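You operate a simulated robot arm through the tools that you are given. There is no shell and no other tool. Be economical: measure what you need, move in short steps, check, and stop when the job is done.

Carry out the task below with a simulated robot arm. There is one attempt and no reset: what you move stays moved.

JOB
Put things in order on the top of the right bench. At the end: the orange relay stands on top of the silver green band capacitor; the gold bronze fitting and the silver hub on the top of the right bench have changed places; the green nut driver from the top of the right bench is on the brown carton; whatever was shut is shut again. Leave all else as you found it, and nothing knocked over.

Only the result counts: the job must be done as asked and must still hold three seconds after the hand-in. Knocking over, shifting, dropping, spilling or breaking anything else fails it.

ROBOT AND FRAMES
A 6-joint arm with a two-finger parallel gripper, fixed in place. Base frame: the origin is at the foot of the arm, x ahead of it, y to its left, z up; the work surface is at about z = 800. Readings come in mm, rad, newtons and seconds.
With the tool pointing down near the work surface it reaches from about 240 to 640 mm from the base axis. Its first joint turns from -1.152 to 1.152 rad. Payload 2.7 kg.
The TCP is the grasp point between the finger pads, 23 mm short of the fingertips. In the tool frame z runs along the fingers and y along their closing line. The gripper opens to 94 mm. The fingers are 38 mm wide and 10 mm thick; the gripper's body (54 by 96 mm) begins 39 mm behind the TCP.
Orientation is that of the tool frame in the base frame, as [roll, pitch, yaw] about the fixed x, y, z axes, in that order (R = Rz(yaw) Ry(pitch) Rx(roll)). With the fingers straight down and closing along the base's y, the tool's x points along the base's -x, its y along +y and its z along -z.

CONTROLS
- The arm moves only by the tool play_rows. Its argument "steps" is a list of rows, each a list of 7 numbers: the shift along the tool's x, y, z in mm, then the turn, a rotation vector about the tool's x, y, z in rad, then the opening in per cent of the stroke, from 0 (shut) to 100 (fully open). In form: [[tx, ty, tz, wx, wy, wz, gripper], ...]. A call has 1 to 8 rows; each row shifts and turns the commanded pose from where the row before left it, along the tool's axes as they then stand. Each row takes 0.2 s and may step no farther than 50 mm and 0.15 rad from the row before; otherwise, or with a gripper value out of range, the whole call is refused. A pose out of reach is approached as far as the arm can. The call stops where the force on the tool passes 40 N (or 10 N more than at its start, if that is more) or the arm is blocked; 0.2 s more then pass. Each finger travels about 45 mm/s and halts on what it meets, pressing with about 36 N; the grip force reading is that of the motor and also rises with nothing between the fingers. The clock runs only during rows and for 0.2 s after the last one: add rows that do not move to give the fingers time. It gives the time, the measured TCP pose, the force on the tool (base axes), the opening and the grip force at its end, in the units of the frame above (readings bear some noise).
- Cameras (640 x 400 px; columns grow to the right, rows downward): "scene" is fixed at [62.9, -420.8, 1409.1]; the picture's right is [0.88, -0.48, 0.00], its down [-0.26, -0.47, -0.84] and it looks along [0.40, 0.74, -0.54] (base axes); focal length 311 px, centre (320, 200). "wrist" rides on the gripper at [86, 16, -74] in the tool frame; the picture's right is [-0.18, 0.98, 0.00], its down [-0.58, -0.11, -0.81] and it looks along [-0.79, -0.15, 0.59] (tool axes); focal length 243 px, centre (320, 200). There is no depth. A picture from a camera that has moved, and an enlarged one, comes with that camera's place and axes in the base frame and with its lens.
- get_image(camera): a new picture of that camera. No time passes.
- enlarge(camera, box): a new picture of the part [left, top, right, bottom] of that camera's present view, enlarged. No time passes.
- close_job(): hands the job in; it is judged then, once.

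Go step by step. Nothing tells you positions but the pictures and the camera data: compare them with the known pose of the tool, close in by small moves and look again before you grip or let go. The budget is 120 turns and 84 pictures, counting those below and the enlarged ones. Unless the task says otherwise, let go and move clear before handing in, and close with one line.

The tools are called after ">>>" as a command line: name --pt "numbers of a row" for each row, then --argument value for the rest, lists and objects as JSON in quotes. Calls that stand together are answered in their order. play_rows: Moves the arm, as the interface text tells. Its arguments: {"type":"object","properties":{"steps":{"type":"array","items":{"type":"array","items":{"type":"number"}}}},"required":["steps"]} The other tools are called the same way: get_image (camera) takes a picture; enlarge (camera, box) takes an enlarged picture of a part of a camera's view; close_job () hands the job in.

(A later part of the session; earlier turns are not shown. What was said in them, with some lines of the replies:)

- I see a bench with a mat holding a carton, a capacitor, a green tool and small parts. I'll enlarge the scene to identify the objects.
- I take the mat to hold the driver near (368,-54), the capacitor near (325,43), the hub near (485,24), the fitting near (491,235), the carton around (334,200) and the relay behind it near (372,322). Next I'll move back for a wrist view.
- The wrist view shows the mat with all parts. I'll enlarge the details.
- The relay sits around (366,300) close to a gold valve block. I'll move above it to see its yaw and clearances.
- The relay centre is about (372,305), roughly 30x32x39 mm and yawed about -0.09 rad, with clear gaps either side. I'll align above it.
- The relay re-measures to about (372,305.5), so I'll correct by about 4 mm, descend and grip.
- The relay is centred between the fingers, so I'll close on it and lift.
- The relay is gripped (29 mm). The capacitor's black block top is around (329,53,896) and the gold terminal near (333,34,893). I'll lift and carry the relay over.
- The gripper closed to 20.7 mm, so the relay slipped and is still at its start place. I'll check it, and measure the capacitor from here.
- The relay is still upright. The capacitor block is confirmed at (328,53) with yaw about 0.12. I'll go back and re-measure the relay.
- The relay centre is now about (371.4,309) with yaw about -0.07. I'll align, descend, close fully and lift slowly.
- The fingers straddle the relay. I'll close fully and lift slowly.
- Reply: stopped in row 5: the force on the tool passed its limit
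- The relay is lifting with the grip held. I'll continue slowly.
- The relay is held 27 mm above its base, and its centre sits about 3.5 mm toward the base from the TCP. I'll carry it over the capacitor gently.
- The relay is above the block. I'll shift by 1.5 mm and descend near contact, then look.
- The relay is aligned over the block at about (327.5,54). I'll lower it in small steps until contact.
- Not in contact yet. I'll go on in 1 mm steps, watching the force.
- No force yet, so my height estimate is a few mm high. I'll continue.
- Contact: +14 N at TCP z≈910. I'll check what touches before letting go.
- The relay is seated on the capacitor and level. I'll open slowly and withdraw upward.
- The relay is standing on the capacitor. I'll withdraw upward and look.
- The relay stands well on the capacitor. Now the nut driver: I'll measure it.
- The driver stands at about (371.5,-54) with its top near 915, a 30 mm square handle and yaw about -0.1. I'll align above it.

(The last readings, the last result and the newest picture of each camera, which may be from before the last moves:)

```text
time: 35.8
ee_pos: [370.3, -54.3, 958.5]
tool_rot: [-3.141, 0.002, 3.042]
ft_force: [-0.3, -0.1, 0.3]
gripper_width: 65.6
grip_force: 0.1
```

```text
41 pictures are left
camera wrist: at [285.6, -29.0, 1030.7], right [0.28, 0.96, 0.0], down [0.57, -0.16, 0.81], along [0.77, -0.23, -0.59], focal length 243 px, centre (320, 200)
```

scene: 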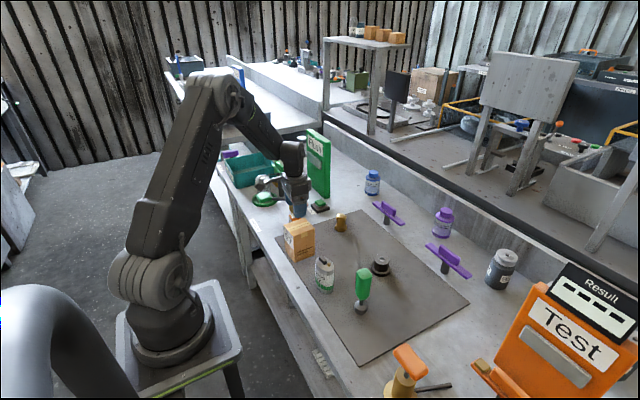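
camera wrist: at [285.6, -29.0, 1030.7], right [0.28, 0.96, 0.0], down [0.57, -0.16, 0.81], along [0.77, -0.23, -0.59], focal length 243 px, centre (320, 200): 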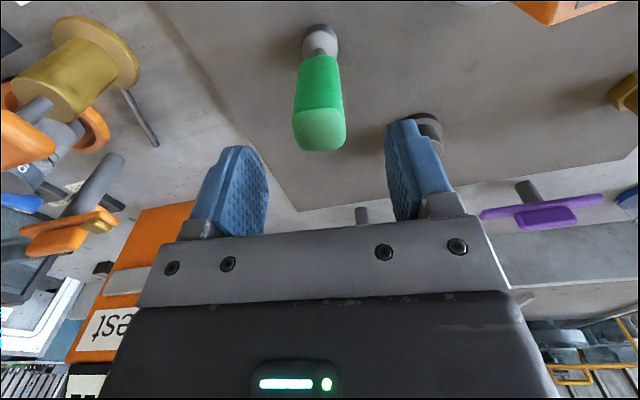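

Aligned. I'll descend to grip the handle.

>>> play_rows --pt "-2 0 30 0 0 0 70" --pt "0 0 25 0 0 0 70" --pt "0 0 20 0 0 0 70" --pt "0 0 0 0 0 0 70"

>>> get_image --camera "wrist"

>>> enlarge --camera "scene" --box '[310, 225, 430, 325]'

```text
time: 36.8
ee_pos: [374.5, -56.7, 884.5]
tool_rot: [-3.14, 0.01, 3.044]
ft_force: [-2.6, 0.6, 9.8]
gripper_width: 65.6
grip_force: 0.0
stopped in row 4: the force on the tool passed its limit (the readings are from after the stop); the commanded pose is now the measured one
```

```text
40 pictures are left
camera wrist: at [288.6, -31.4, 957.3], right [0.28, 0.96, 0.0], down [0.56, -0.16, 0.81], along [0.78, -0.23, -0.58], focal length 243 px, centre (320, 200)
```

wrist: 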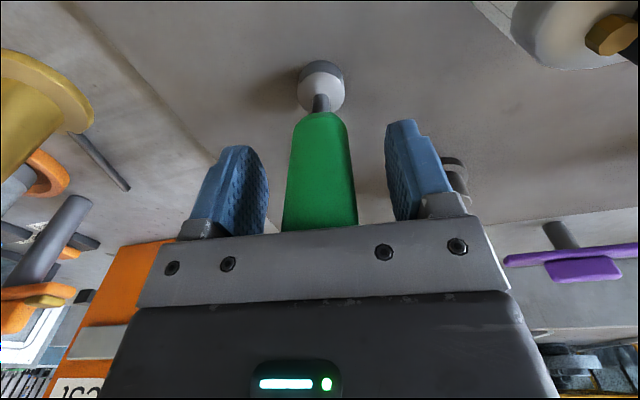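

```text
4.00 times, centred on (370, 275) of scene
camera zoom: at [62.7, -420.7, 1409.1], right [0.88, -0.48, 0.0], down [-0.26, -0.47, -0.84], along [0.4, 0.74, -0.54], focal length 1244 px, centre (120, -100)
```

zoom: 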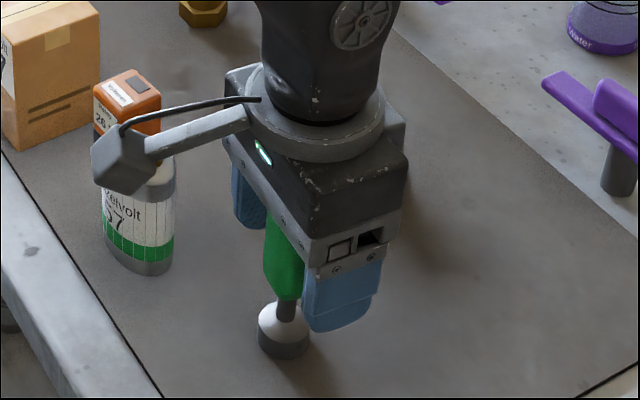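

The palm touched the handle top, so I'll back off 5 mm and check that the driver is still upright.

>>> play_rows --pt "0 0 -5 0 0 0 70" --pt "0 0 0 0 0 0 70"

>>> get_image --camera "wrist"

```text
time: 37.4
ee_pos: [372.9, -57.2, 888.7]
tool_rot: [-3.141, 0.008, 3.043]
ft_force: [-0.1, -0.8, 0.8]
gripper_width: 65.8
grip_force: 0.1
```

```text
38 pictures are left
camera wrist: at [288.0, -31.4, 961.3], right [0.28, 0.96, 0.0], down [0.56, -0.16, 0.81], along [0.78, -0.23, -0.59], focal length 243 px, centre (320, 200)
```

wrist: 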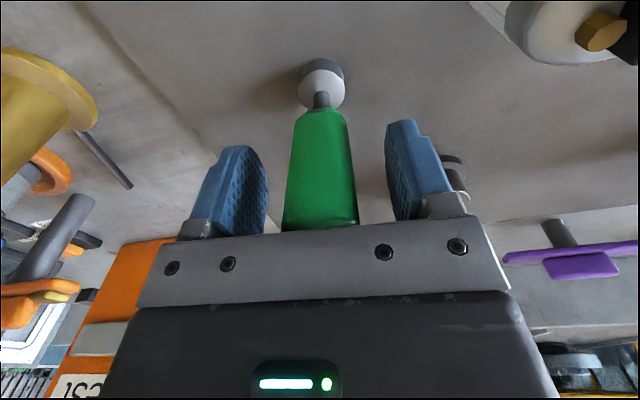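

Still upright. I'll correct the small pitch and close.

>>> play_rows --pt "0 0 0 0 -0.008 0 60" --pt "0 0 0 0 0 0 40" --pt "0 0 0 0 0 0 20" --pt "0 0 0 0 0 0 0" --pt "0 0 0 0 0 0 0" --pt "0 0 0 0 0 0 0"

>>> play_rows --pt "0 0 -2 0 0 0 0" --pt "0 0 -3 0 0 0 0" --pt "0 0 -5 0 0 0 0" --pt "0 0 -5 0 0 0 0" --pt "0 0 0 0 0 0 0"

>>> enlarge --camera "scene" --box '[310, 225, 430, 325]'

```text
time: 38.8
ee_pos: [373.2, -56.7, 889.4]
tool_rot: [-3.139, 0.016, 3.043]
ft_force: [-1.6, 2.9, 4.4]
gripper_width: 29.8
grip_force: 35.9
```

```text
time: 40.0
ee_pos: [373.8, -58.1, 904.1]
tool_rot: [-3.139, 0.015, 3.044]
ft_force: [0.7, -0.1, -1.6]
gripper_width: 29.6
grip_force: 35.7
```

```text
4.00 times, centred on (370, 275) of scene
camera zoom: at [62.9, -420.8, 1409.1], right [0.88, -0.48, 0.0], down [-0.26, -0.47, -0.84], along [0.4, 0.74, -0.54], focal length 1244 px, centre (120, -100)
```

zoom: 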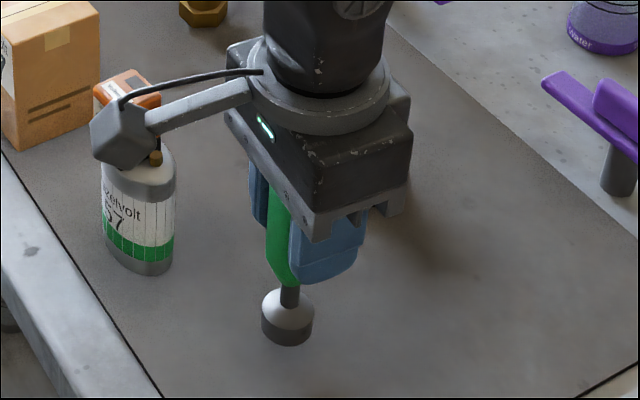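

The driver is lifted. Its bottom is about 89.5 mm below the TCP, and I'll keep this orientation because it was gripped while vertical. Next I raise it and go near the carton for a view.

>>> play_rows --pt "0 0 -10 0 0 0 0" --pt "0 0 -18 0 0 0 0" --pt "0 0 -28 0 0 0 0" --pt "0 0 -28 0 0 0 0" --pt "0 0 -28 0 0 0 0" --pt "0 0 -25 0 0 0 0" --pt "0 0 -19 0 0 0 0" --pt "0 0 0 0 0 0 0"

>>> play_rows --pt "4 11 0 0 0 0 0" --pt "9 24 0 0 0 0 0" --pt "11 31 0 0 0 0 0" --pt "12 32 0 0 0 0 0" --pt "11 31 0 0 0 0 0" --pt "9 23 0 0 0 0 0" --pt "4 11 0 0 0 0 0" --pt "0 0 0 0 0 0 0"

>>> get_image --camera "wrist"

>>> enlarge --camera "scene" --box '[270, 190, 350, 290]'

```text
time: 41.8
ee_pos: [369.2, -57.2, 1059.0]
tool_rot: [-3.139, 0.016, 3.045]
ft_force: [0.5, -0.1, -1.5]
gripper_width: 29.6
grip_force: 36.3
```

```text
time: 43.6
ee_pos: [326.9, 113.9, 1060.3]
tool_rot: [-3.14, 0.015, 3.044]
ft_force: [-0.4, 0.2, -0.1]
gripper_width: 29.7
grip_force: 35.9
```

```text
36 pictures are left
camera wrist: at [240.7, 138.8, 1131.5], right [0.28, 0.96, 0.0], down [0.56, -0.16, 0.82], along [0.78, -0.23, -0.58], focal length 243 px, centre (320, 200)
```

wrist: 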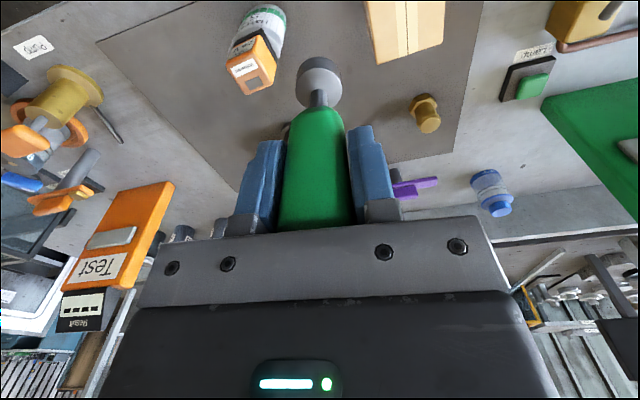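

```text
4.00 times, centred on (310, 240) of scene
camera zoom: at [62.9, -420.7, 1409.1], right [0.88, -0.48, 0.0], down [-0.26, -0.47, -0.84], along [0.4, 0.74, -0.54], focal length 1244 px, centre (360, 40)
```

zoom: 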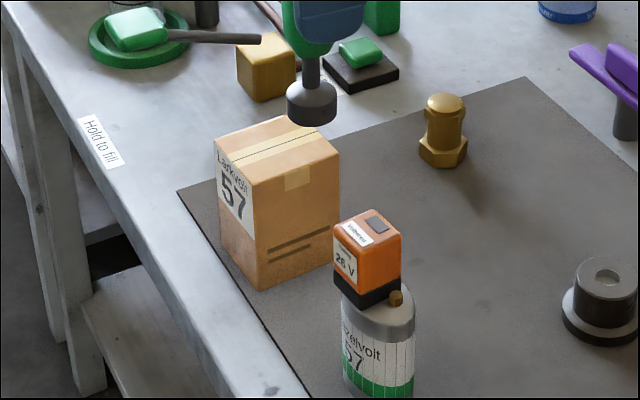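

I take the carton top's centre at about (334,191), top z≈885–893. I'll move the driver over it and lower partway.

>>> play_rows --pt "0 8 0 0 0 0 0" --pt "0 18 0 0 0 0 0" --pt "0 24 0 0 0 0 0" --pt "0 18 0 0 0 0 0" --pt "0 8.5 10 0 0 0 0" --pt "0 0 20 0 0 0 0" --pt "0 0 25 0 0 0 0" --pt "0 0 0 0 0 0 0"

>>> get_image --camera "wrist"

>>> enlarge --camera "scene" --box '[270, 190, 350, 270]'

```text
time: 45.4
ee_pos: [335.7, 185.9, 1003.0]
tool_rot: [-3.14, 0.016, 3.043]
ft_force: [0.0, 0.6, -1.4]
gripper_width: 29.7
grip_force: 35.9
```

```text
34 pictures are left
camera wrist: at [250.3, 211.8, 1074.3], right [0.28, 0.96, 0.0], down [0.55, -0.16, 0.82], along [0.78, -0.23, -0.58], focal length 243 px, centre (320, 200)
```

wrist: 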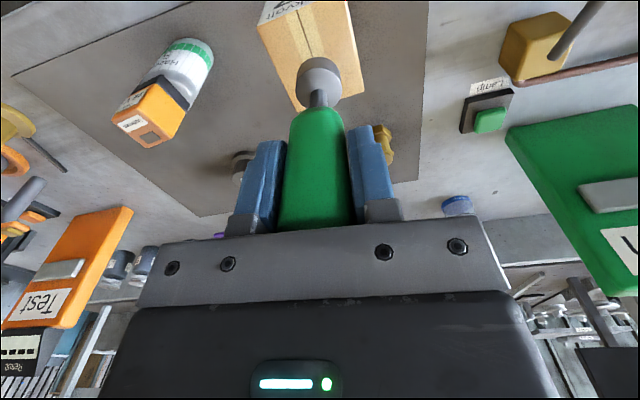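

```text
5.00 times, centred on (310, 230) of scene
camera zoom: at [62.9, -420.7, 1409.1], right [0.88, -0.48, 0.0], down [-0.26, -0.47, -0.84], along [0.4, 0.74, -0.54], focal length 1556 px, centre (370, 50)
```

zoom: 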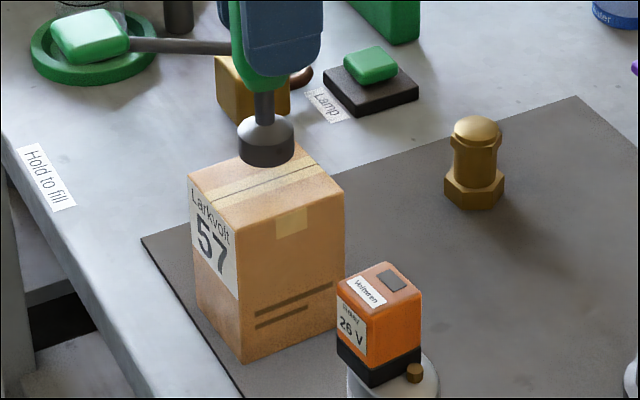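

The driver is over the carton, slightly short in y. I'll shift by 4 mm and lower further.

>>> play_rows --pt "0 4 5 0 0 0 0" --pt "0 0 6 0 0 0 0" --pt "0 0 4 0 0 0 0" --pt "0 0 0 0 0 0 0"

>>> enlarge --camera "scene" --box '[280, 200, 340, 250]'

>>> enlarge --camera "wrist" --box '[230, 0, 400, 120]'

```text
time: 46.4
ee_pos: [335.9, 191.1, 988.4]
tool_rot: [-3.139, 0.014, 3.043]
ft_force: [0.0, 0.5, -0.9]
gripper_width: 29.6
grip_force: 36.2
```

```text
8.00 times, centred on (310, 225) of scene
camera zoom: at [62.9, -420.8, 1409.1], right [0.88, -0.48, 0.0], down [-0.26, -0.47, -0.84], along [0.4, 0.74, -0.54], focal length 2489 px, centre (400, 0)
```

zoom: 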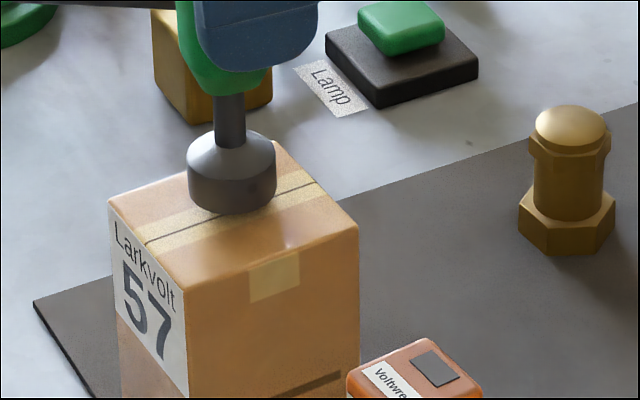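

```text
3.33 times, centred on (315, 60) of wrist
camera zoom: at [251.0, 215.9, 1060.7], right [0.28, 0.96, 0.0], down [0.56, -0.16, 0.82], along [0.78, -0.23, -0.58], focal length 809 px, centre (337, 667)
```

zoom: 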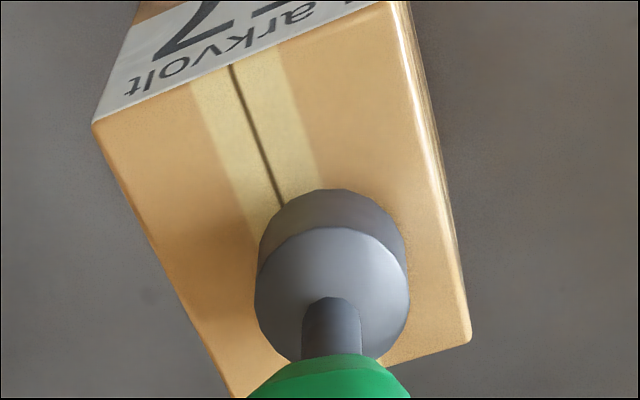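

Well centred over the carton. I'll lower to contact in small steps.

>>> play_rows --pt "0 0 2 0 0 0 0" --pt "0 0 2 0 0 0 0" --pt "0 0 0 0 0 0 0"

>>> play_rows --pt "0 0 1 0 0 0 0" --pt "0 0 1 0 0 0 0" --pt "0 0 0 0 0 0 0"

>>> play_rows --pt "0 0 1 0 0 0 0" --pt "0 0 0 0 0 0 0"

>>> play_rows --pt "0 0 1 0 0 0 0" --pt "0 0 0 0 0 0 0"

>>> enlarge --camera "scene" --box '[280, 200, 340, 250]'

```text
time: 47.2
ee_pos: [336.2, 191.8, 984.4]
tool_rot: [-3.138, 0.016, 3.044]
ft_force: [0.2, -0.1, -1.7]
gripper_width: 29.6
grip_force: 35.9
```

```text
time: 48.0
ee_pos: [335.4, 191.3, 983.7]
tool_rot: [3.14, 0.018, 3.045]
ft_force: [-1.5, -1.5, 22.8]
gripper_width: 29.4
grip_force: 35.8
```

```text
time: 48.6
ee_pos: [337.0, 191.9, 981.6]
tool_rot: [3.141, 0.019, 3.044]
ft_force: [-0.1, -0.3, 26.0]
gripper_width: 29.6
grip_force: 35.5
```

```text
time: 49.2
ee_pos: [337.1, 192.4, 981.0]
tool_rot: [-3.14, 0.017, 3.045]
ft_force: [0.1, 0.3, 26.8]
gripper_width: 29.7
grip_force: 36.1
```

```text
8.00 times, centred on (310, 225) of scene
camera zoom: at [62.6, -420.9, 1409.0], right [0.88, -0.48, 0.0], down [-0.26, -0.47, -0.84], along [0.4, 0.74, -0.54], focal length 2489 px, centre (400, 0)
```

zoom: 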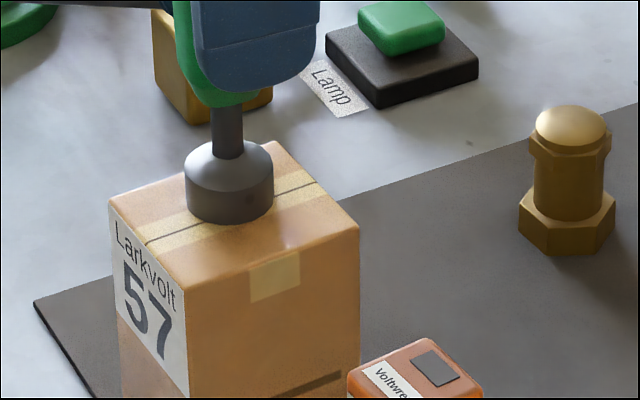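

Contact made (26 N, no visible shift). I'll ease off, then open.

>>> play_rows --pt "0 0 -0.8 0 0 0 0" --pt "0 0 -0.5 0 0 0 0" --pt "0 0 0 0 0 0 0"

```text
time: 50.0
ee_pos: [334.8, 190.1, 982.0]
tool_rot: [-3.138, 0.015, 3.044]
ft_force: [2.5, 0.8, 5.8]
gripper_width: 29.7
grip_force: 35.7
```

>>> play_rows --pt "0 0 0 0 0 0 33" --pt "0 0 0 0 0 0 40" --pt "0 0 0 0 0 0 50" --pt "0 0 0 0 0 0 60" --pt "0 0 0 0 0 0 65" --pt "0 0 0 0 0 0 65"

>>> get_image --camera "scene"

>>> get_image --camera "wrist"

```text
time: 51.4
ee_pos: [335.6, 191.2, 981.6]
tool_rot: [-3.14, 0.016, 3.045]
ft_force: [-0.3, -0.4, 0.9]
gripper_width: 61.1
grip_force: 0.0
```

```text
29 pictures are left
```

scene: 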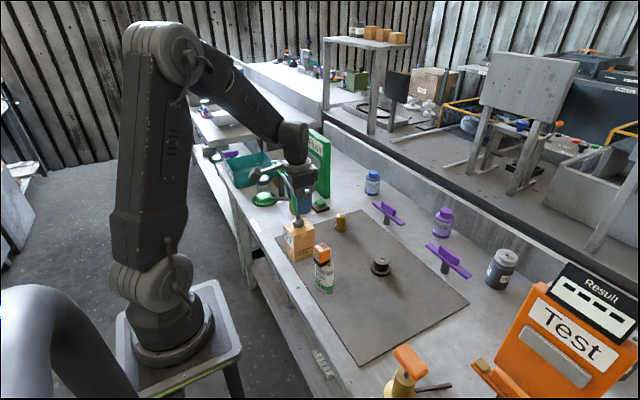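

```text
28 pictures are left
camera wrist: at [250.2, 216.9, 1053.6], right [0.28, 0.96, 0.0], down [0.56, -0.16, 0.82], along [0.78, -0.23, -0.58], focal length 243 px, centre (320, 200)
```

wrist: 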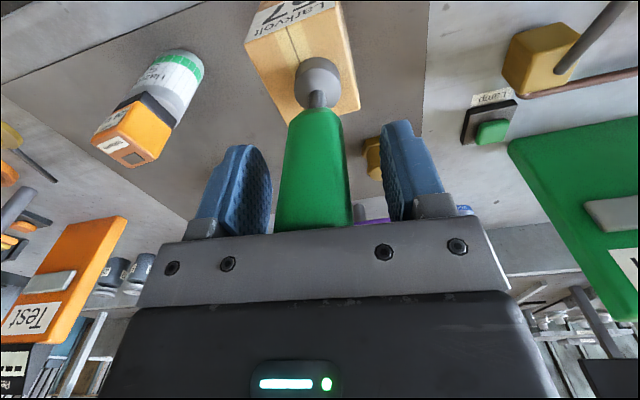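

The driver stands free on the carton. I'll rise clear, level the tool and view the hub and fitting.

>>> play_rows --pt "0 0 -10 0 0 0 65" --pt "0 0 -25 0 0 0 65" --pt "0 0 -35 0 0 0 65" --pt "0 0 -35 0 0 0 80" --pt "0 0 0 0 0.016 -0.098 80" --pt "-20 -25 0 0 0 0 80" --pt "-20 -25 0 0 0 0 80" --pt "0 0 0 0 0 0 80"

>>> get_image --camera "wrist"

```text
time: 53.2
ee_pos: [371.8, 141.5, 1086.6]
tool_rot: [-3.137, 0.001, 3.141]
ft_force: [0.4, -0.1, 0.4]
gripper_width: 75.3
grip_force: 0.1
```

```text
27 pictures are left
camera wrist: at [286.0, 158.3, 1159.8], right [0.18, 0.98, 0.0], down [0.58, -0.11, 0.81], along [0.79, -0.15, -0.59], focal length 243 px, centre (320, 200)
```

wrist: 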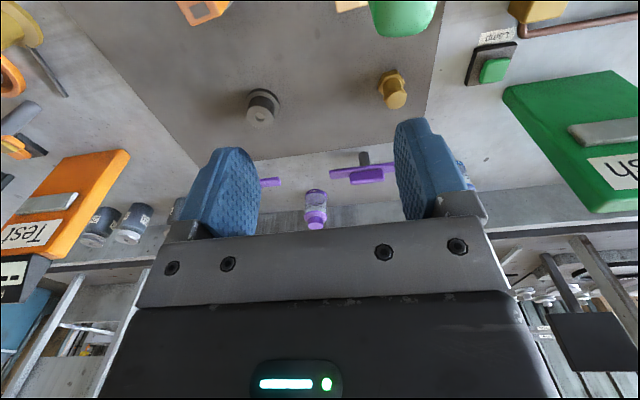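

>>> enlarge --camera "wrist" --box '[230, 50, 430, 150]'

>>> enlarge --camera "scene" --box '[320, 200, 400, 280]'

```text
3.20 times, centred on (330, 100) of wrist
camera zoom: at [286.0, 158.3, 1159.8], right [0.18, 0.98, 0.0], down [0.58, -0.11, 0.81], along [0.79, -0.15, -0.59], focal length 776 px, centre (288, 520)
```

zoom: 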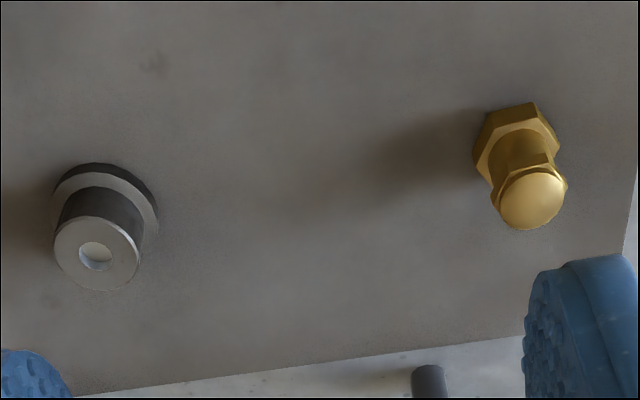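

```text
5.00 times, centred on (360, 240) of scene
camera zoom: at [62.9, -420.8, 1409.1], right [0.88, -0.48, 0.0], down [-0.26, -0.47, -0.84], along [0.4, 0.74, -0.54], focal length 1556 px, centre (120, 0)
```

zoom: 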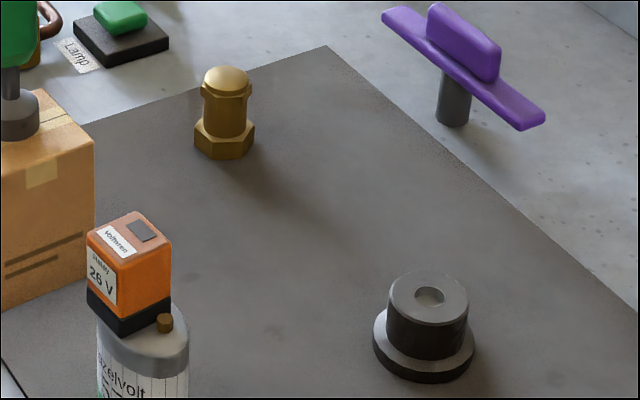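

Hub: about (488.5,28), top 842. Fitting: about (491.5,227), top about 852. I'll move above the fitting and check its hex orientation.

>>> play_rows --pt "-30 21.5 0 0 0 0 60" --pt "-30 21.5 15 0 0 0 60" --pt "-30 21.5 30 0 0 0 60" --pt "-29 21.5 35 0 0 0 60" --pt "0 0 40 0 0 0 60" --pt "0 0 35 0 0 0 60" --pt "0 0 0 0 0 0 60"

>>> enlarge --camera "wrist" --box '[200, 60, 440, 220]'

```text
refused: row 4 steps farther than a row can; nothing moved
```

```text
2.50 times, centred on (320, 140) of wrist
camera zoom: at [286.0, 158.3, 1159.8], right [0.18, 0.98, 0.0], down [0.58, -0.11, 0.81], along [0.79, -0.15, -0.59], focal length 606 px, centre (320, 350)
```

zoom: 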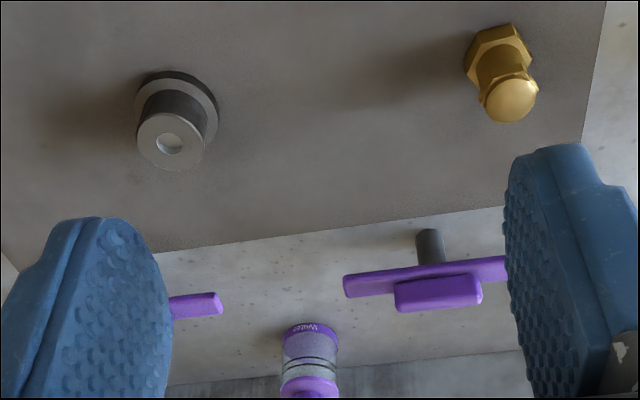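

One row was too long, so I'll resend the move with smaller steps.

>>> play_rows --pt "-30 21.5 10 0 0 0 60" --pt "-30 21.5 25 0 0 0 60" --pt "-30 21.5 30 0 0 0 60" --pt "-29 21.5 20 0 0 0 60" --pt "0 0 40 0 0 0 60" --pt "0 0 30 0 0 0 60" --pt "0 0 0 0 0 0 60"

>>> enlarge --camera "wrist" --box '[200, 60, 440, 220]'

```text
time: 54.8
ee_pos: [493.1, 226.5, 929.7]
tool_rot: [-3.137, 0.0, -3.141]
ft_force: [0.2, 0.6, -0.1]
gripper_width: 56.3
grip_force: 0.1
```

```text
2.50 times, centred on (320, 140) of wrist
camera zoom: at [406.5, 243.8, 1003.2], right [0.18, 0.98, 0.0], down [0.58, -0.11, 0.81], along [0.79, -0.15, -0.59], focal length 606 px, centre (320, 350)
```

zoom: 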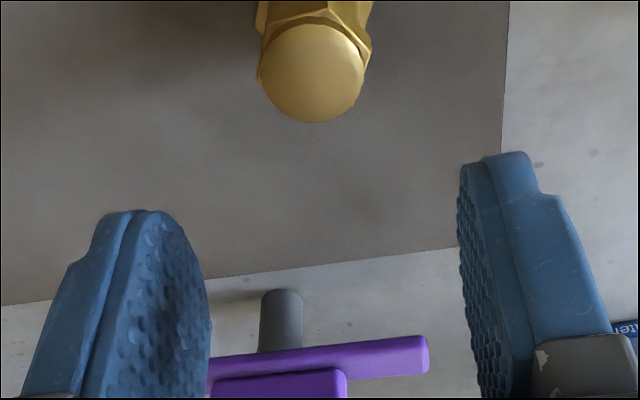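

>>> enlarge --camera "wrist" --box '[270, 20, 370, 120]'

```text
4.00 times, centred on (320, 70) of wrist
camera zoom: at [406.5, 243.8, 1003.2], right [0.18, 0.98, 0.0], down [0.58, -0.11, 0.81], along [0.79, -0.15, -0.59], focal length 970 px, centre (320, 720)
```

zoom: 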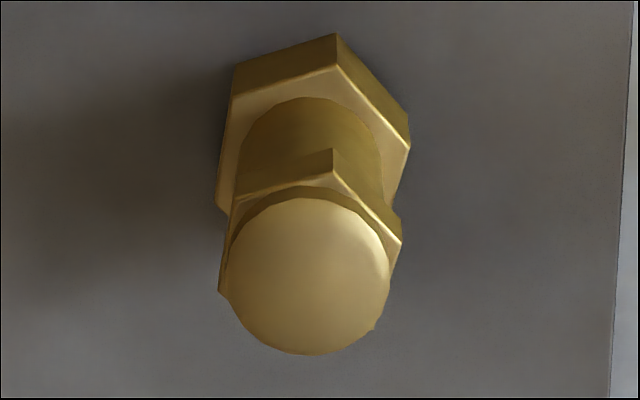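

The hex flats lie at about 65° and 125°, so I'll rotate the tool by -0.44 rad to close on flats at the fitting's base, then descend.

>>> play_rows --pt "1.5 0 0 0 0 0.15 60" --pt "0 0 0 0 0 0.15 60" --pt "0 0 0 0 0 0.14 60" --pt "0 0 35 0 0 0 60" --pt "0 0 30 0 0 0 60" --pt "0 0 0 0 0 0 60"

>>> get_image --camera "wrist"

```text
time: 56.2
ee_pos: [493.0, 229.8, 868.0]
tool_rot: [-3.137, 0.001, 2.702]
ft_force: [0.4, -0.5, -0.6]
gripper_width: 56.3
grip_force: 0.0
```

```text
21 pictures are left
camera wrist: at [421.4, 281.5, 940.3], right [0.59, 0.81, 0.0], down [0.48, -0.34, 0.81], along [0.65, -0.47, -0.59], focal length 243 px, centre (320, 200)
```

wrist: 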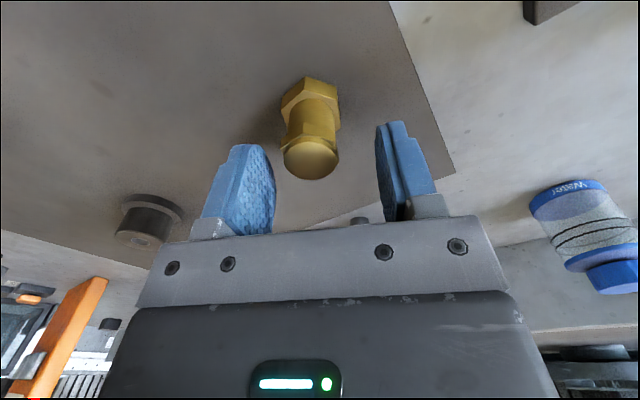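

The flats are aligned. I'll correct about 4 mm sideways and descend to grip.

>>> play_rows --pt "1.4 -4 0 0 0 0 60" --pt "0 0 20 0 0 0 60" --pt "0 0 15 0 0 0 60" --pt "0 0 4 0 0 0 60" --pt "0 0 0 0 0 0 60"

>>> get_image --camera "wrist"

```text
time: 57.4
ee_pos: [488.8, 224.6, 826.7]
tool_rot: [-3.139, 0.002, 2.701]
ft_force: [-1.1, -0.5, 0.3]
gripper_width: 56.5
grip_force: 0.1
```

```text
20 pictures are left
camera wrist: at [416.5, 276.7, 900.9], right [0.59, 0.81, 0.0], down [0.48, -0.34, 0.81], along [0.65, -0.47, -0.59], focal length 243 px, centre (320, 200)
```

wrist: 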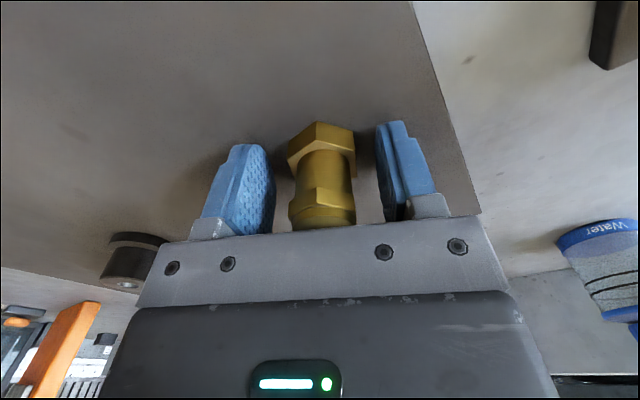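

Centred. I'll close and lift slowly.

>>> play_rows --pt "0 0 0 0 0 0 40" --pt "0 0 0 0 0 0 20" --pt "0 0 0 0 0 0 0" --pt "0 0 0 0 0 0 0" --pt "0 0 0 0 0 0 0"

>>> play_rows --pt "0 0 -2 0 0 0 0" --pt "0 0 -4 0 0 0 0" --pt "0 0 -10 0 0 0 0" --pt "0 0 -20 0 0 0 0" --pt "0 0 -20 0 0 0 0" --pt "0 0 -14 0 0 0 0" --pt "0 0 0 0 0 0 0"

```text
time: 58.6
ee_pos: [487.5, 223.9, 828.3]
tool_rot: [3.141, 0.002, 2.701]
ft_force: [0.2, 2.9, 1.3]
gripper_width: 36.7
grip_force: 36.1
```

```text
time: 60.2
ee_pos: [488.7, 226.1, 899.1]
tool_rot: [-3.138, 0.003, 2.701]
ft_force: [-0.1, -0.1, -2.0]
gripper_width: 36.6
grip_force: 35.9
```

Held (36.6 mm). I'll carry it to a free spot at about (489,125) as temporary storage.

>>> play_rows --pt "-5 -10.9 0 0 0 0 0" --pt "-10.7 -22.6 0 0 0 0 0" --pt "-12.8 -27.2 0 0 0 0 0" --pt "-9.4 -19.9 0 0 0 0 0" --pt "-4.7 -9.9 0 0 0 0 0" --pt "0 0 25 0 0 0 0" --pt "0 0 30 0 0 0 0" --pt "0 0 10 0 0 0 0"

>>> play_rows --pt "0 0 3 0 0 0 0" --pt "0 0 1 0 0 0 0" --pt "0 0 0 0 0 0 0"

```text
time: 62.0
ee_pos: [488.4, 125.8, 831.7]
tool_rot: [-3.137, 0.0, 2.702]
ft_force: [-0.6, -0.2, -2.5]
gripper_width: 36.9
grip_force: 36.2
```

```text
time: 62.8
ee_pos: [489.3, 124.2, 828.5]
tool_rot: [-3.139, 0.002, 2.702]
ft_force: [-1.0, 0.3, -2.8]
gripper_width: 36.5
grip_force: 35.6
```

>>> play_rows --pt "0 0 1 0 0 0 0" --pt "0 0 0 0 0 0 0"

```text
time: 63.4
ee_pos: [488.8, 123.8, 829.1]
tool_rot: [-3.137, 0.002, 2.701]
ft_force: [-0.6, 0.3, -2.8]
gripper_width: 36.6
grip_force: 35.9
```

>>> play_rows --pt "0 0 1 0 0 0 0" --pt "0 0 0 0 0 0 0"

```text
time: 64.0
ee_pos: [489.0, 125.6, 828.2]
tool_rot: [-3.137, 0.001, 2.704]
ft_force: [-9.3, 1.4, 11.6]
gripper_width: 36.7
grip_force: 35.7
```

Contact with the mat. I'll release slowly and rise.

>>> play_rows --pt "0 0 -0.4 0 0 0 0" --pt "0 0 0 0 0 0 40" --pt "0 0 0 0 0 0 46" --pt "0 0 0 0 0 0 54" --pt "0 0 0 0 0 0 60" --pt "0 0 0 0 0 0 60"

>>> play_rows --pt "0 0 -10 0 0 0 60" --pt "0 0 -30 0 0 0 60" --pt "0 0 -40 0 0 0 80" --pt "0 0 -40 0 0 -0.15 80" --pt "0 0 0 0 0 -0.15 80" --pt "0 0 0 0 0 -0.14 80" --pt "0 -40 0 0 0 0 80" --pt "0 -40 0 0 0 0 80"

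>>> get_image --camera "wrist"

```text
time: 65.4
ee_pos: [489.3, 124.3, 828.2]
tool_rot: [-3.137, 0.002, 2.703]
ft_force: [0.4, -0.1, 0.1]
gripper_width: 56.2
grip_force: 0.0
```

```text
time: 67.2
ee_pos: [489.6, 44.2, 947.8]
tool_rot: [-3.138, -0.001, 3.141]
ft_force: [0.1, -0.3, -0.1]
gripper_width: 75.2
grip_force: 0.1
```

```text
19 pictures are left
camera wrist: at [403.2, 61.2, 1021.0], right [0.18, 0.98, 0.0], down [0.58, -0.11, 0.81], along [0.79, -0.15, -0.59], focal length 243 px, centre (320, 200)
```

wrist: 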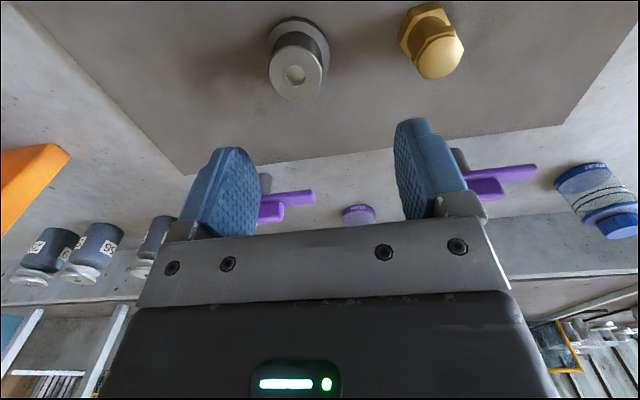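

The hub is at about (489.5,27.5). I'll align and descend around its boss.

>>> play_rows --pt "0 -17 0 0 0 0 72" --pt "0 0 40 0 0 0 72" --pt "0 0 40 0 0 0 72" --pt "0 0 20 0 0 0 72" --pt "0 0 8 0 0 0 72" --pt "0 0 0 0 0 0 72"

>>> get_image --camera "wrist"

```text
time: 68.6
ee_pos: [489.8, 26.9, 839.2]
tool_rot: [-3.14, 0.0, 3.141]
ft_force: [-0.1, 1.0, -0.3]
gripper_width: 67.9
grip_force: 0.0
```

```text
18 pictures are left
camera wrist: at [403.6, 43.6, 913.3], right [0.18, 0.98, 0.0], down [0.58, -0.11, 0.81], along [0.79, -0.15, -0.59], focal length 243 px, centre (320, 200)
```

wrist: 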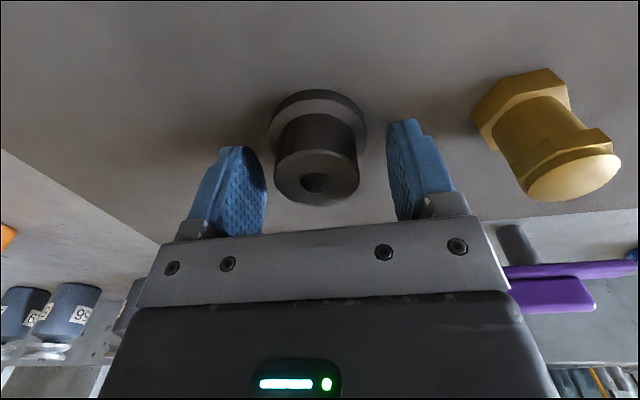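

Centred. I'll close and lift slowly.

>>> play_rows --pt "0 -1 0 0 0 0 60" --pt "0 0 0 0 0 0 40" --pt "0 0 0 0 0 0 20" --pt "0 0 0 0 0 0 0" --pt "0 0 0 0 0 0 0"

>>> play_rows --pt "0 0 -2 0 0 0 0" --pt "0 0 -4 0 0 0 0" --pt "0 0 -10 0 0 0 0" --pt "0 0 -20 0 0 0 0" --pt "0 0 -25 0 0 0 0" --pt "0 0 -25 0 0 0 0" --pt "0 0 -12 0 0 0 0" --pt "0 0 0 0 0 0 0"

>>> get_image --camera "wrist"

```text
time: 69.8
ee_pos: [490.2, 25.8, 841.8]
tool_rot: [-3.138, 0.0, -3.141]
ft_force: [0.1, -1.4, -0.2]
gripper_width: 39.0
grip_force: 35.3
```

```text
time: 71.6
ee_pos: [489.5, 24.6, 938.5]
tool_rot: [-3.14, 0.0, 3.138]
ft_force: [0.4, -0.2, -2.6]
gripper_width: 39.0
grip_force: 35.8
```

```text
17 pictures are left
camera wrist: at [403.1, 42.5, 1011.8], right [0.18, 0.98, 0.0], down [0.58, -0.11, 0.81], along [0.79, -0.15, -0.59], focal length 243 px, centre (320, 200)
```

wrist: 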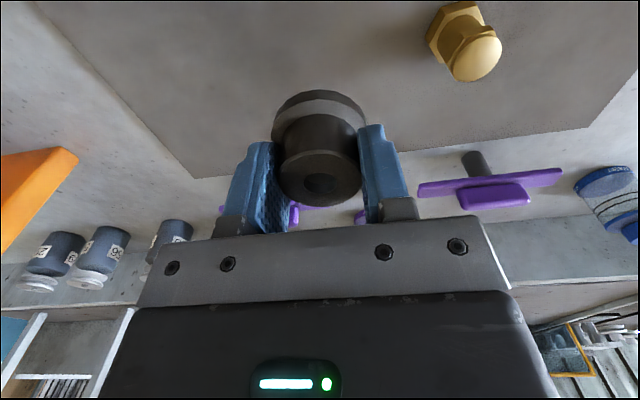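

The hub is held by its boss. I'll carry it to the fitting's original place at about (490.3,226.3), passing well above the fitting.

>>> play_rows --pt "0 15 0 0 0 0 0" --pt "0 35 0 0 0 0 0" --pt "-0.8 45 0 0 0 0 0" --pt "0 45 0 0 0 0 0" --pt "0 38 0 0 0 0 0" --pt "0 23 10 0 0 0 0" --pt "0 0 30 0 0 0 0" --pt "0 0 0 0 0 0 0"

>>> play_rows --pt "0 0 30 0 0 0 0" --pt "0 0 15 0 0 0 0" --pt "0 0 7 0 0 0 0" --pt "0 0 0 0 0 0 0"

>>> get_image --camera "scene"

```text
time: 73.4
ee_pos: [489.9, 226.4, 898.2]
tool_rot: [-3.139, 0.0, 3.141]
ft_force: [-0.4, 0.5, -0.7]
gripper_width: 38.9
grip_force: 36.3
```

```text
time: 74.4
ee_pos: [490.5, 226.7, 845.8]
tool_rot: [-3.138, 0.0, -3.142]
ft_force: [0.5, -0.2, -0.3]
gripper_width: 38.8
grip_force: 36.3
```

```text
16 pictures are left
```

scene: 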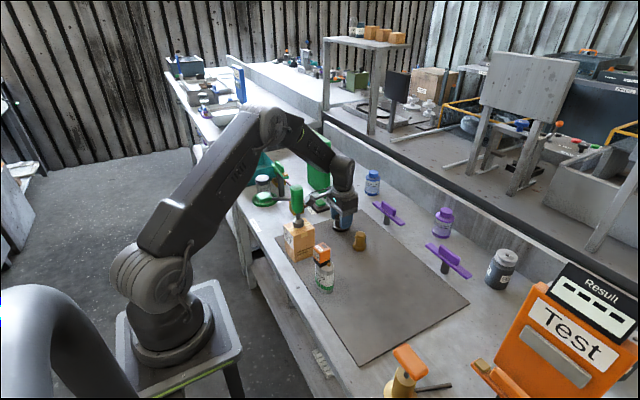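

>>> play_rows --pt "0 0 2 0 0 0 0" --pt "0 0 2 0 0 0 0" --pt "0 0 0 0 0 0 0"

```text
time: 75.2
ee_pos: [491.0, 227.3, 841.1]
tool_rot: [-3.139, 0.0, 3.141]
ft_force: [-0.6, 0.9, -1.3]
gripper_width: 39.0
grip_force: 35.9
```

The hub is nearly down. I'll continue by 1 mm.

>>> play_rows --pt "0 0 1 0 0 0 0" --pt "0 0 0 0 0 0 0"

```text
time: 75.8
ee_pos: [490.6, 228.9, 839.4]
tool_rot: [-3.139, 0.0, -3.141]
ft_force: [0.3, -0.7, -1.2]
gripper_width: 38.7
grip_force: 35.6
```

>>> play_rows --pt "0 0 1 0 0 0 0" --pt "0 0 0 0 0 0 0"

```text
time: 76.4
ee_pos: [490.8, 227.6, 840.2]
tool_rot: [-3.141, 0.004, -3.141]
ft_force: [-3.3, -2.0, 10.4]
gripper_width: 38.8
grip_force: 36.8
```

The hub has touched down. I'll release and rise, then go over the fitting with the rotated yaw.

>>> play_rows --pt "0 0 -0.4 0 0 0 0" --pt "0 0 0 0 0 0 43" --pt "0 0 0 0 0 0 50" --pt "0 0 0 0 0 0 60" --pt "0 0 0 0 0 0 72" --pt "0 0 0 0 0 0 72"

>>> play_rows --pt "0 0 -10 0 0 0 72" --pt "0 0 -30 0 0 0 72" --pt "0 0 -35 0 0 0 60" --pt "0 -40 0 0 0 0 60" --pt "0 -40 0 0 0 0 60" --pt "2 -21 0 0 0 0.15 60" --pt "0 0 0 0 0 0.15 60" --pt "0 0 0 0 0 0.14 60"

>>> get_image --camera "wrist"

```text
time: 77.8
ee_pos: [490.3, 227.2, 840.3]
tool_rot: [-3.139, 0.0, -3.141]
ft_force: [0.6, 0.1, -0.5]
gripper_width: 67.7
grip_force: 0.0
```

```text
time: 79.6
ee_pos: [486.7, 125.2, 916.3]
tool_rot: [-3.138, 0.003, 2.7]
ft_force: [0.4, -0.4, -0.5]
gripper_width: 56.7
grip_force: 0.0
```

```text
15 pictures are left
camera wrist: at [416.1, 178.2, 988.7], right [0.59, 0.81, 0.0], down [0.48, -0.34, 0.81], along [0.65, -0.48, -0.59], focal length 243 px, centre (320, 200)
```

wrist: 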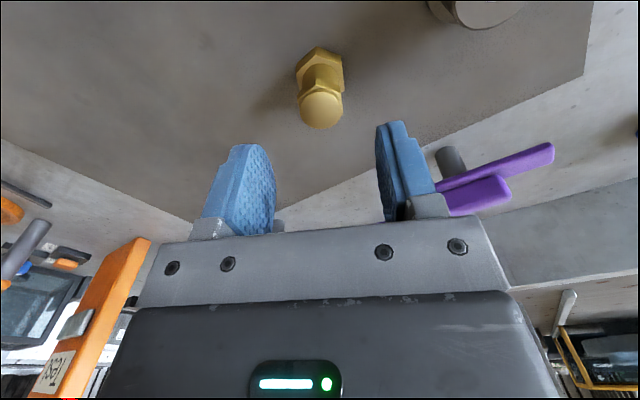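

The fitting is aligned below. I'll descend at the pose where I released it.

>>> play_rows --pt "-2 0.5 30 0 0 0 60" --pt "0 0 30 0 0 0 60" --pt "0 0 20 0 0 0 60" --pt "0 0 8 0 0 0 60" --pt "0 0 0 0 0 0 60"

>>> get_image --camera "wrist"

```text
time: 80.8
ee_pos: [490.2, 126.1, 825.9]
tool_rot: [-3.139, 0.001, 2.702]
ft_force: [-6.0, 1.4, 12.1]
gripper_width: 55.8
grip_force: 0.1
```

```text
14 pictures are left
camera wrist: at [418.9, 179.2, 899.9], right [0.58, 0.81, 0.0], down [0.48, -0.34, 0.81], along [0.65, -0.47, -0.59], focal length 243 px, centre (320, 200)
```

wrist: 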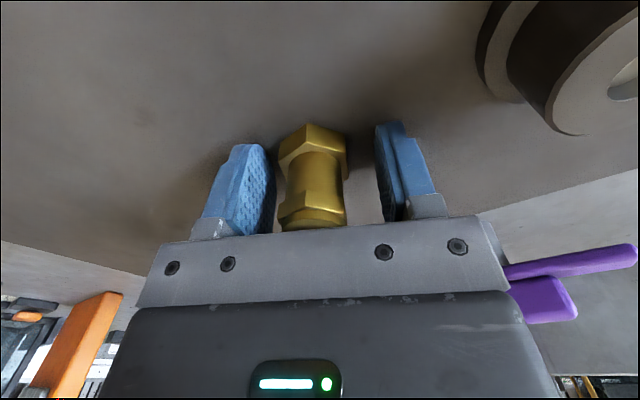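

The tips just touch the mat. I'll lift 2 mm, shift 3 mm to centre, close and lift slowly.

>>> play_rows --pt "0 0 -2.5 0 0 0 60" --pt "0 -3 0 0 0 0 60" --pt "0 0 0 0 0 0 40" --pt "0 0 0 0 0 0 20" --pt "0 0 0 0 0 0 0" --pt "0 0 0 0 0 0 0" --pt "0 0 0 0 0 0 0"

>>> play_rows --pt "0 0 -2 0 0 0 0" --pt "0 0 -4 0 0 0 0" --pt "0 0 -10 0 0 0 0" --pt "0 0 -20 0 0 0 0" --pt "0 0 -20 0 0 0 0" --pt "0 0 -10 0 0 0 0" --pt "0 0 0 0 0 0 0"

```text
time: 82.4
ee_pos: [487.6, 122.0, 829.6]
tool_rot: [-3.139, 0.002, 2.701]
ft_force: [0.3, -0.4, 0.2]
gripper_width: 36.4
grip_force: 36.0
```

```text
time: 84.0
ee_pos: [486.7, 124.0, 894.2]
tool_rot: [-3.138, 0.002, 2.701]
ft_force: [0.1, -0.2, -2.2]
gripper_width: 36.5
grip_force: 36.0
```

Held. I'll carry it to the hub's original place at about (489.5,26.5).

>>> play_rows --pt "-5 -10.5 0 0 0 0 0" --pt "-10.8 -22.1 0 0 0 0 0" --pt "-12.9 -26.5 0 0 0 0 0" --pt "-9.5 -19.4 0 0 0 0 0" --pt "-4.8 -9.8 0 0 0 0 0" --pt "0 0 25 0 0 0 0" --pt "0 0 25 0 0 0 0" --pt "0 0 9 0 0 0 0"

>>> play_rows --pt "0 0 2 0 0 0 0" --pt "0 0 1 0 0 0 0" --pt "0 0 0 0 0 0 0"

```text
time: 85.8
ee_pos: [490.4, 24.3, 836.5]
tool_rot: [-3.14, 0.002, 2.702]
ft_force: [0.9, 0.3, -2.3]
gripper_width: 36.6
grip_force: 35.5
```

```text
time: 86.6
ee_pos: [490.3, 24.9, 833.1]
tool_rot: [-3.138, 0.001, 2.701]
ft_force: [0.1, 0.4, -2.1]
gripper_width: 36.6
grip_force: 35.7
```

>>> play_rows --pt "0 0 1 0 0 0 0" --pt "0 0 1 0 0 0 0" --pt "0 0 0 0 0 0 0"

```text
time: 87.4
ee_pos: [490.2, 24.2, 831.8]
tool_rot: [-3.138, 0.0, 2.701]
ft_force: [0.2, 0.4, -1.7]
gripper_width: 36.7
grip_force: 35.5
```

>>> play_rows --pt "0 0 1 0 0 0 0" --pt "0 0 0 0 0 0 0"

```text
time: 88.0
ee_pos: [489.7, 24.3, 830.5]
tool_rot: [-3.138, 0.002, 2.7]
ft_force: [0.7, 0.4, -2.0]
gripper_width: 36.4
grip_force: 36.1
```

>>> play_rows --pt "0 0 1 0 0 0 0" --pt "0 0 0 0 0 0 0"

```text
time: 88.6
ee_pos: [491.0, 25.1, 830.6]
tool_rot: [-3.141, 0.002, 2.701]
ft_force: [-4.4, 0.9, 11.0]
gripper_width: 36.6
grip_force: 35.9
```

The fitting has touched down. I'll release, rise and check everything.

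>>> play_rows --pt "0 0 -0.4 0 0 0 0" --pt "0 0 0 0 0 0 40" --pt "0 0 0 0 0 0 46" --pt "0 0 0 0 0 0 54" --pt "0 0 0 0 0 0 60" --pt "0 0 0 0 0 0 60"

>>> play_rows --pt "0 0 -10 0 0 0 60" --pt "0 0 -30 0 0 0 60" --pt "0 0 -40 0 0 0 60" --pt "0 0 -45 0 0 0 60" --pt "0 0 -45 0 0 -0.15 60" --pt "0 0 -45 0 0 -0.15 60" --pt "0 -40 0 0 0 -0.14 60" --pt "0 -40 0 0 0 0 60"

>>> get_image --camera "scene"

>>> enlarge --camera "scene" --box '[270, 175, 430, 300]'

```text
time: 90.0
ee_pos: [490.6, 24.3, 829.9]
tool_rot: [-3.137, 0.001, 2.702]
ft_force: [0.2, -0.2, 0.8]
gripper_width: 56.3
grip_force: 0.0
```

```text
time: 91.8
ee_pos: [481.4, -54.3, 1045.7]
tool_rot: [-3.137, 0.002, -3.14]
ft_force: [-0.2, 0.1, -0.9]
gripper_width: 56.4
grip_force: 0.0
```

```text
13 pictures are left
```

scene: 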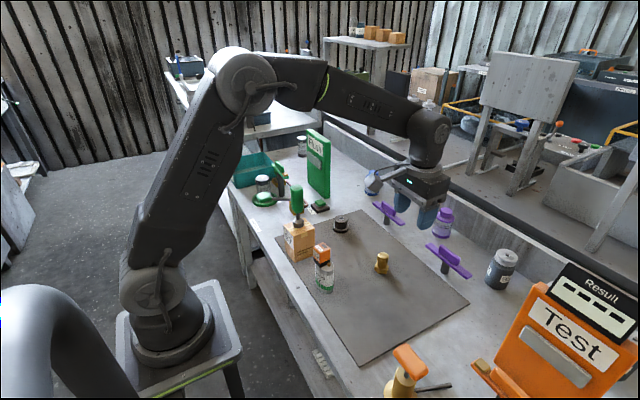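

```text
3.20 times, centred on (350, 238) of scene
camera zoom: at [62.9, -420.7, 1409.1], right [0.88, -0.48, 0.0], down [-0.26, -0.47, -0.84], along [0.4, 0.74, -0.54], focal length 996 px, centre (224, 80)
```

zoom: 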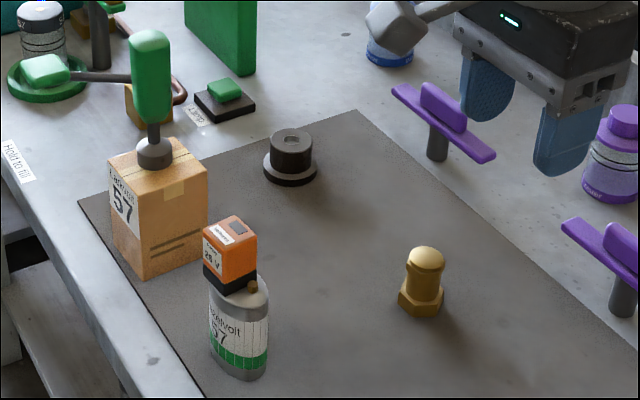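

Everything is in place: the relay is on the capacitor, the hub and fitting are swapped to within about 1–2 mm, and the driver stands upright on the carton. I opened nothing, and the arm is clear, so I'm handing in.

>>> close_job

```text
The job is handed in.
```

The job is handed in: the orange relay stands on the capacitor, the fitting and hub have changed places, the green nut driver stands on the carton, and nothing was opened or knocked over.
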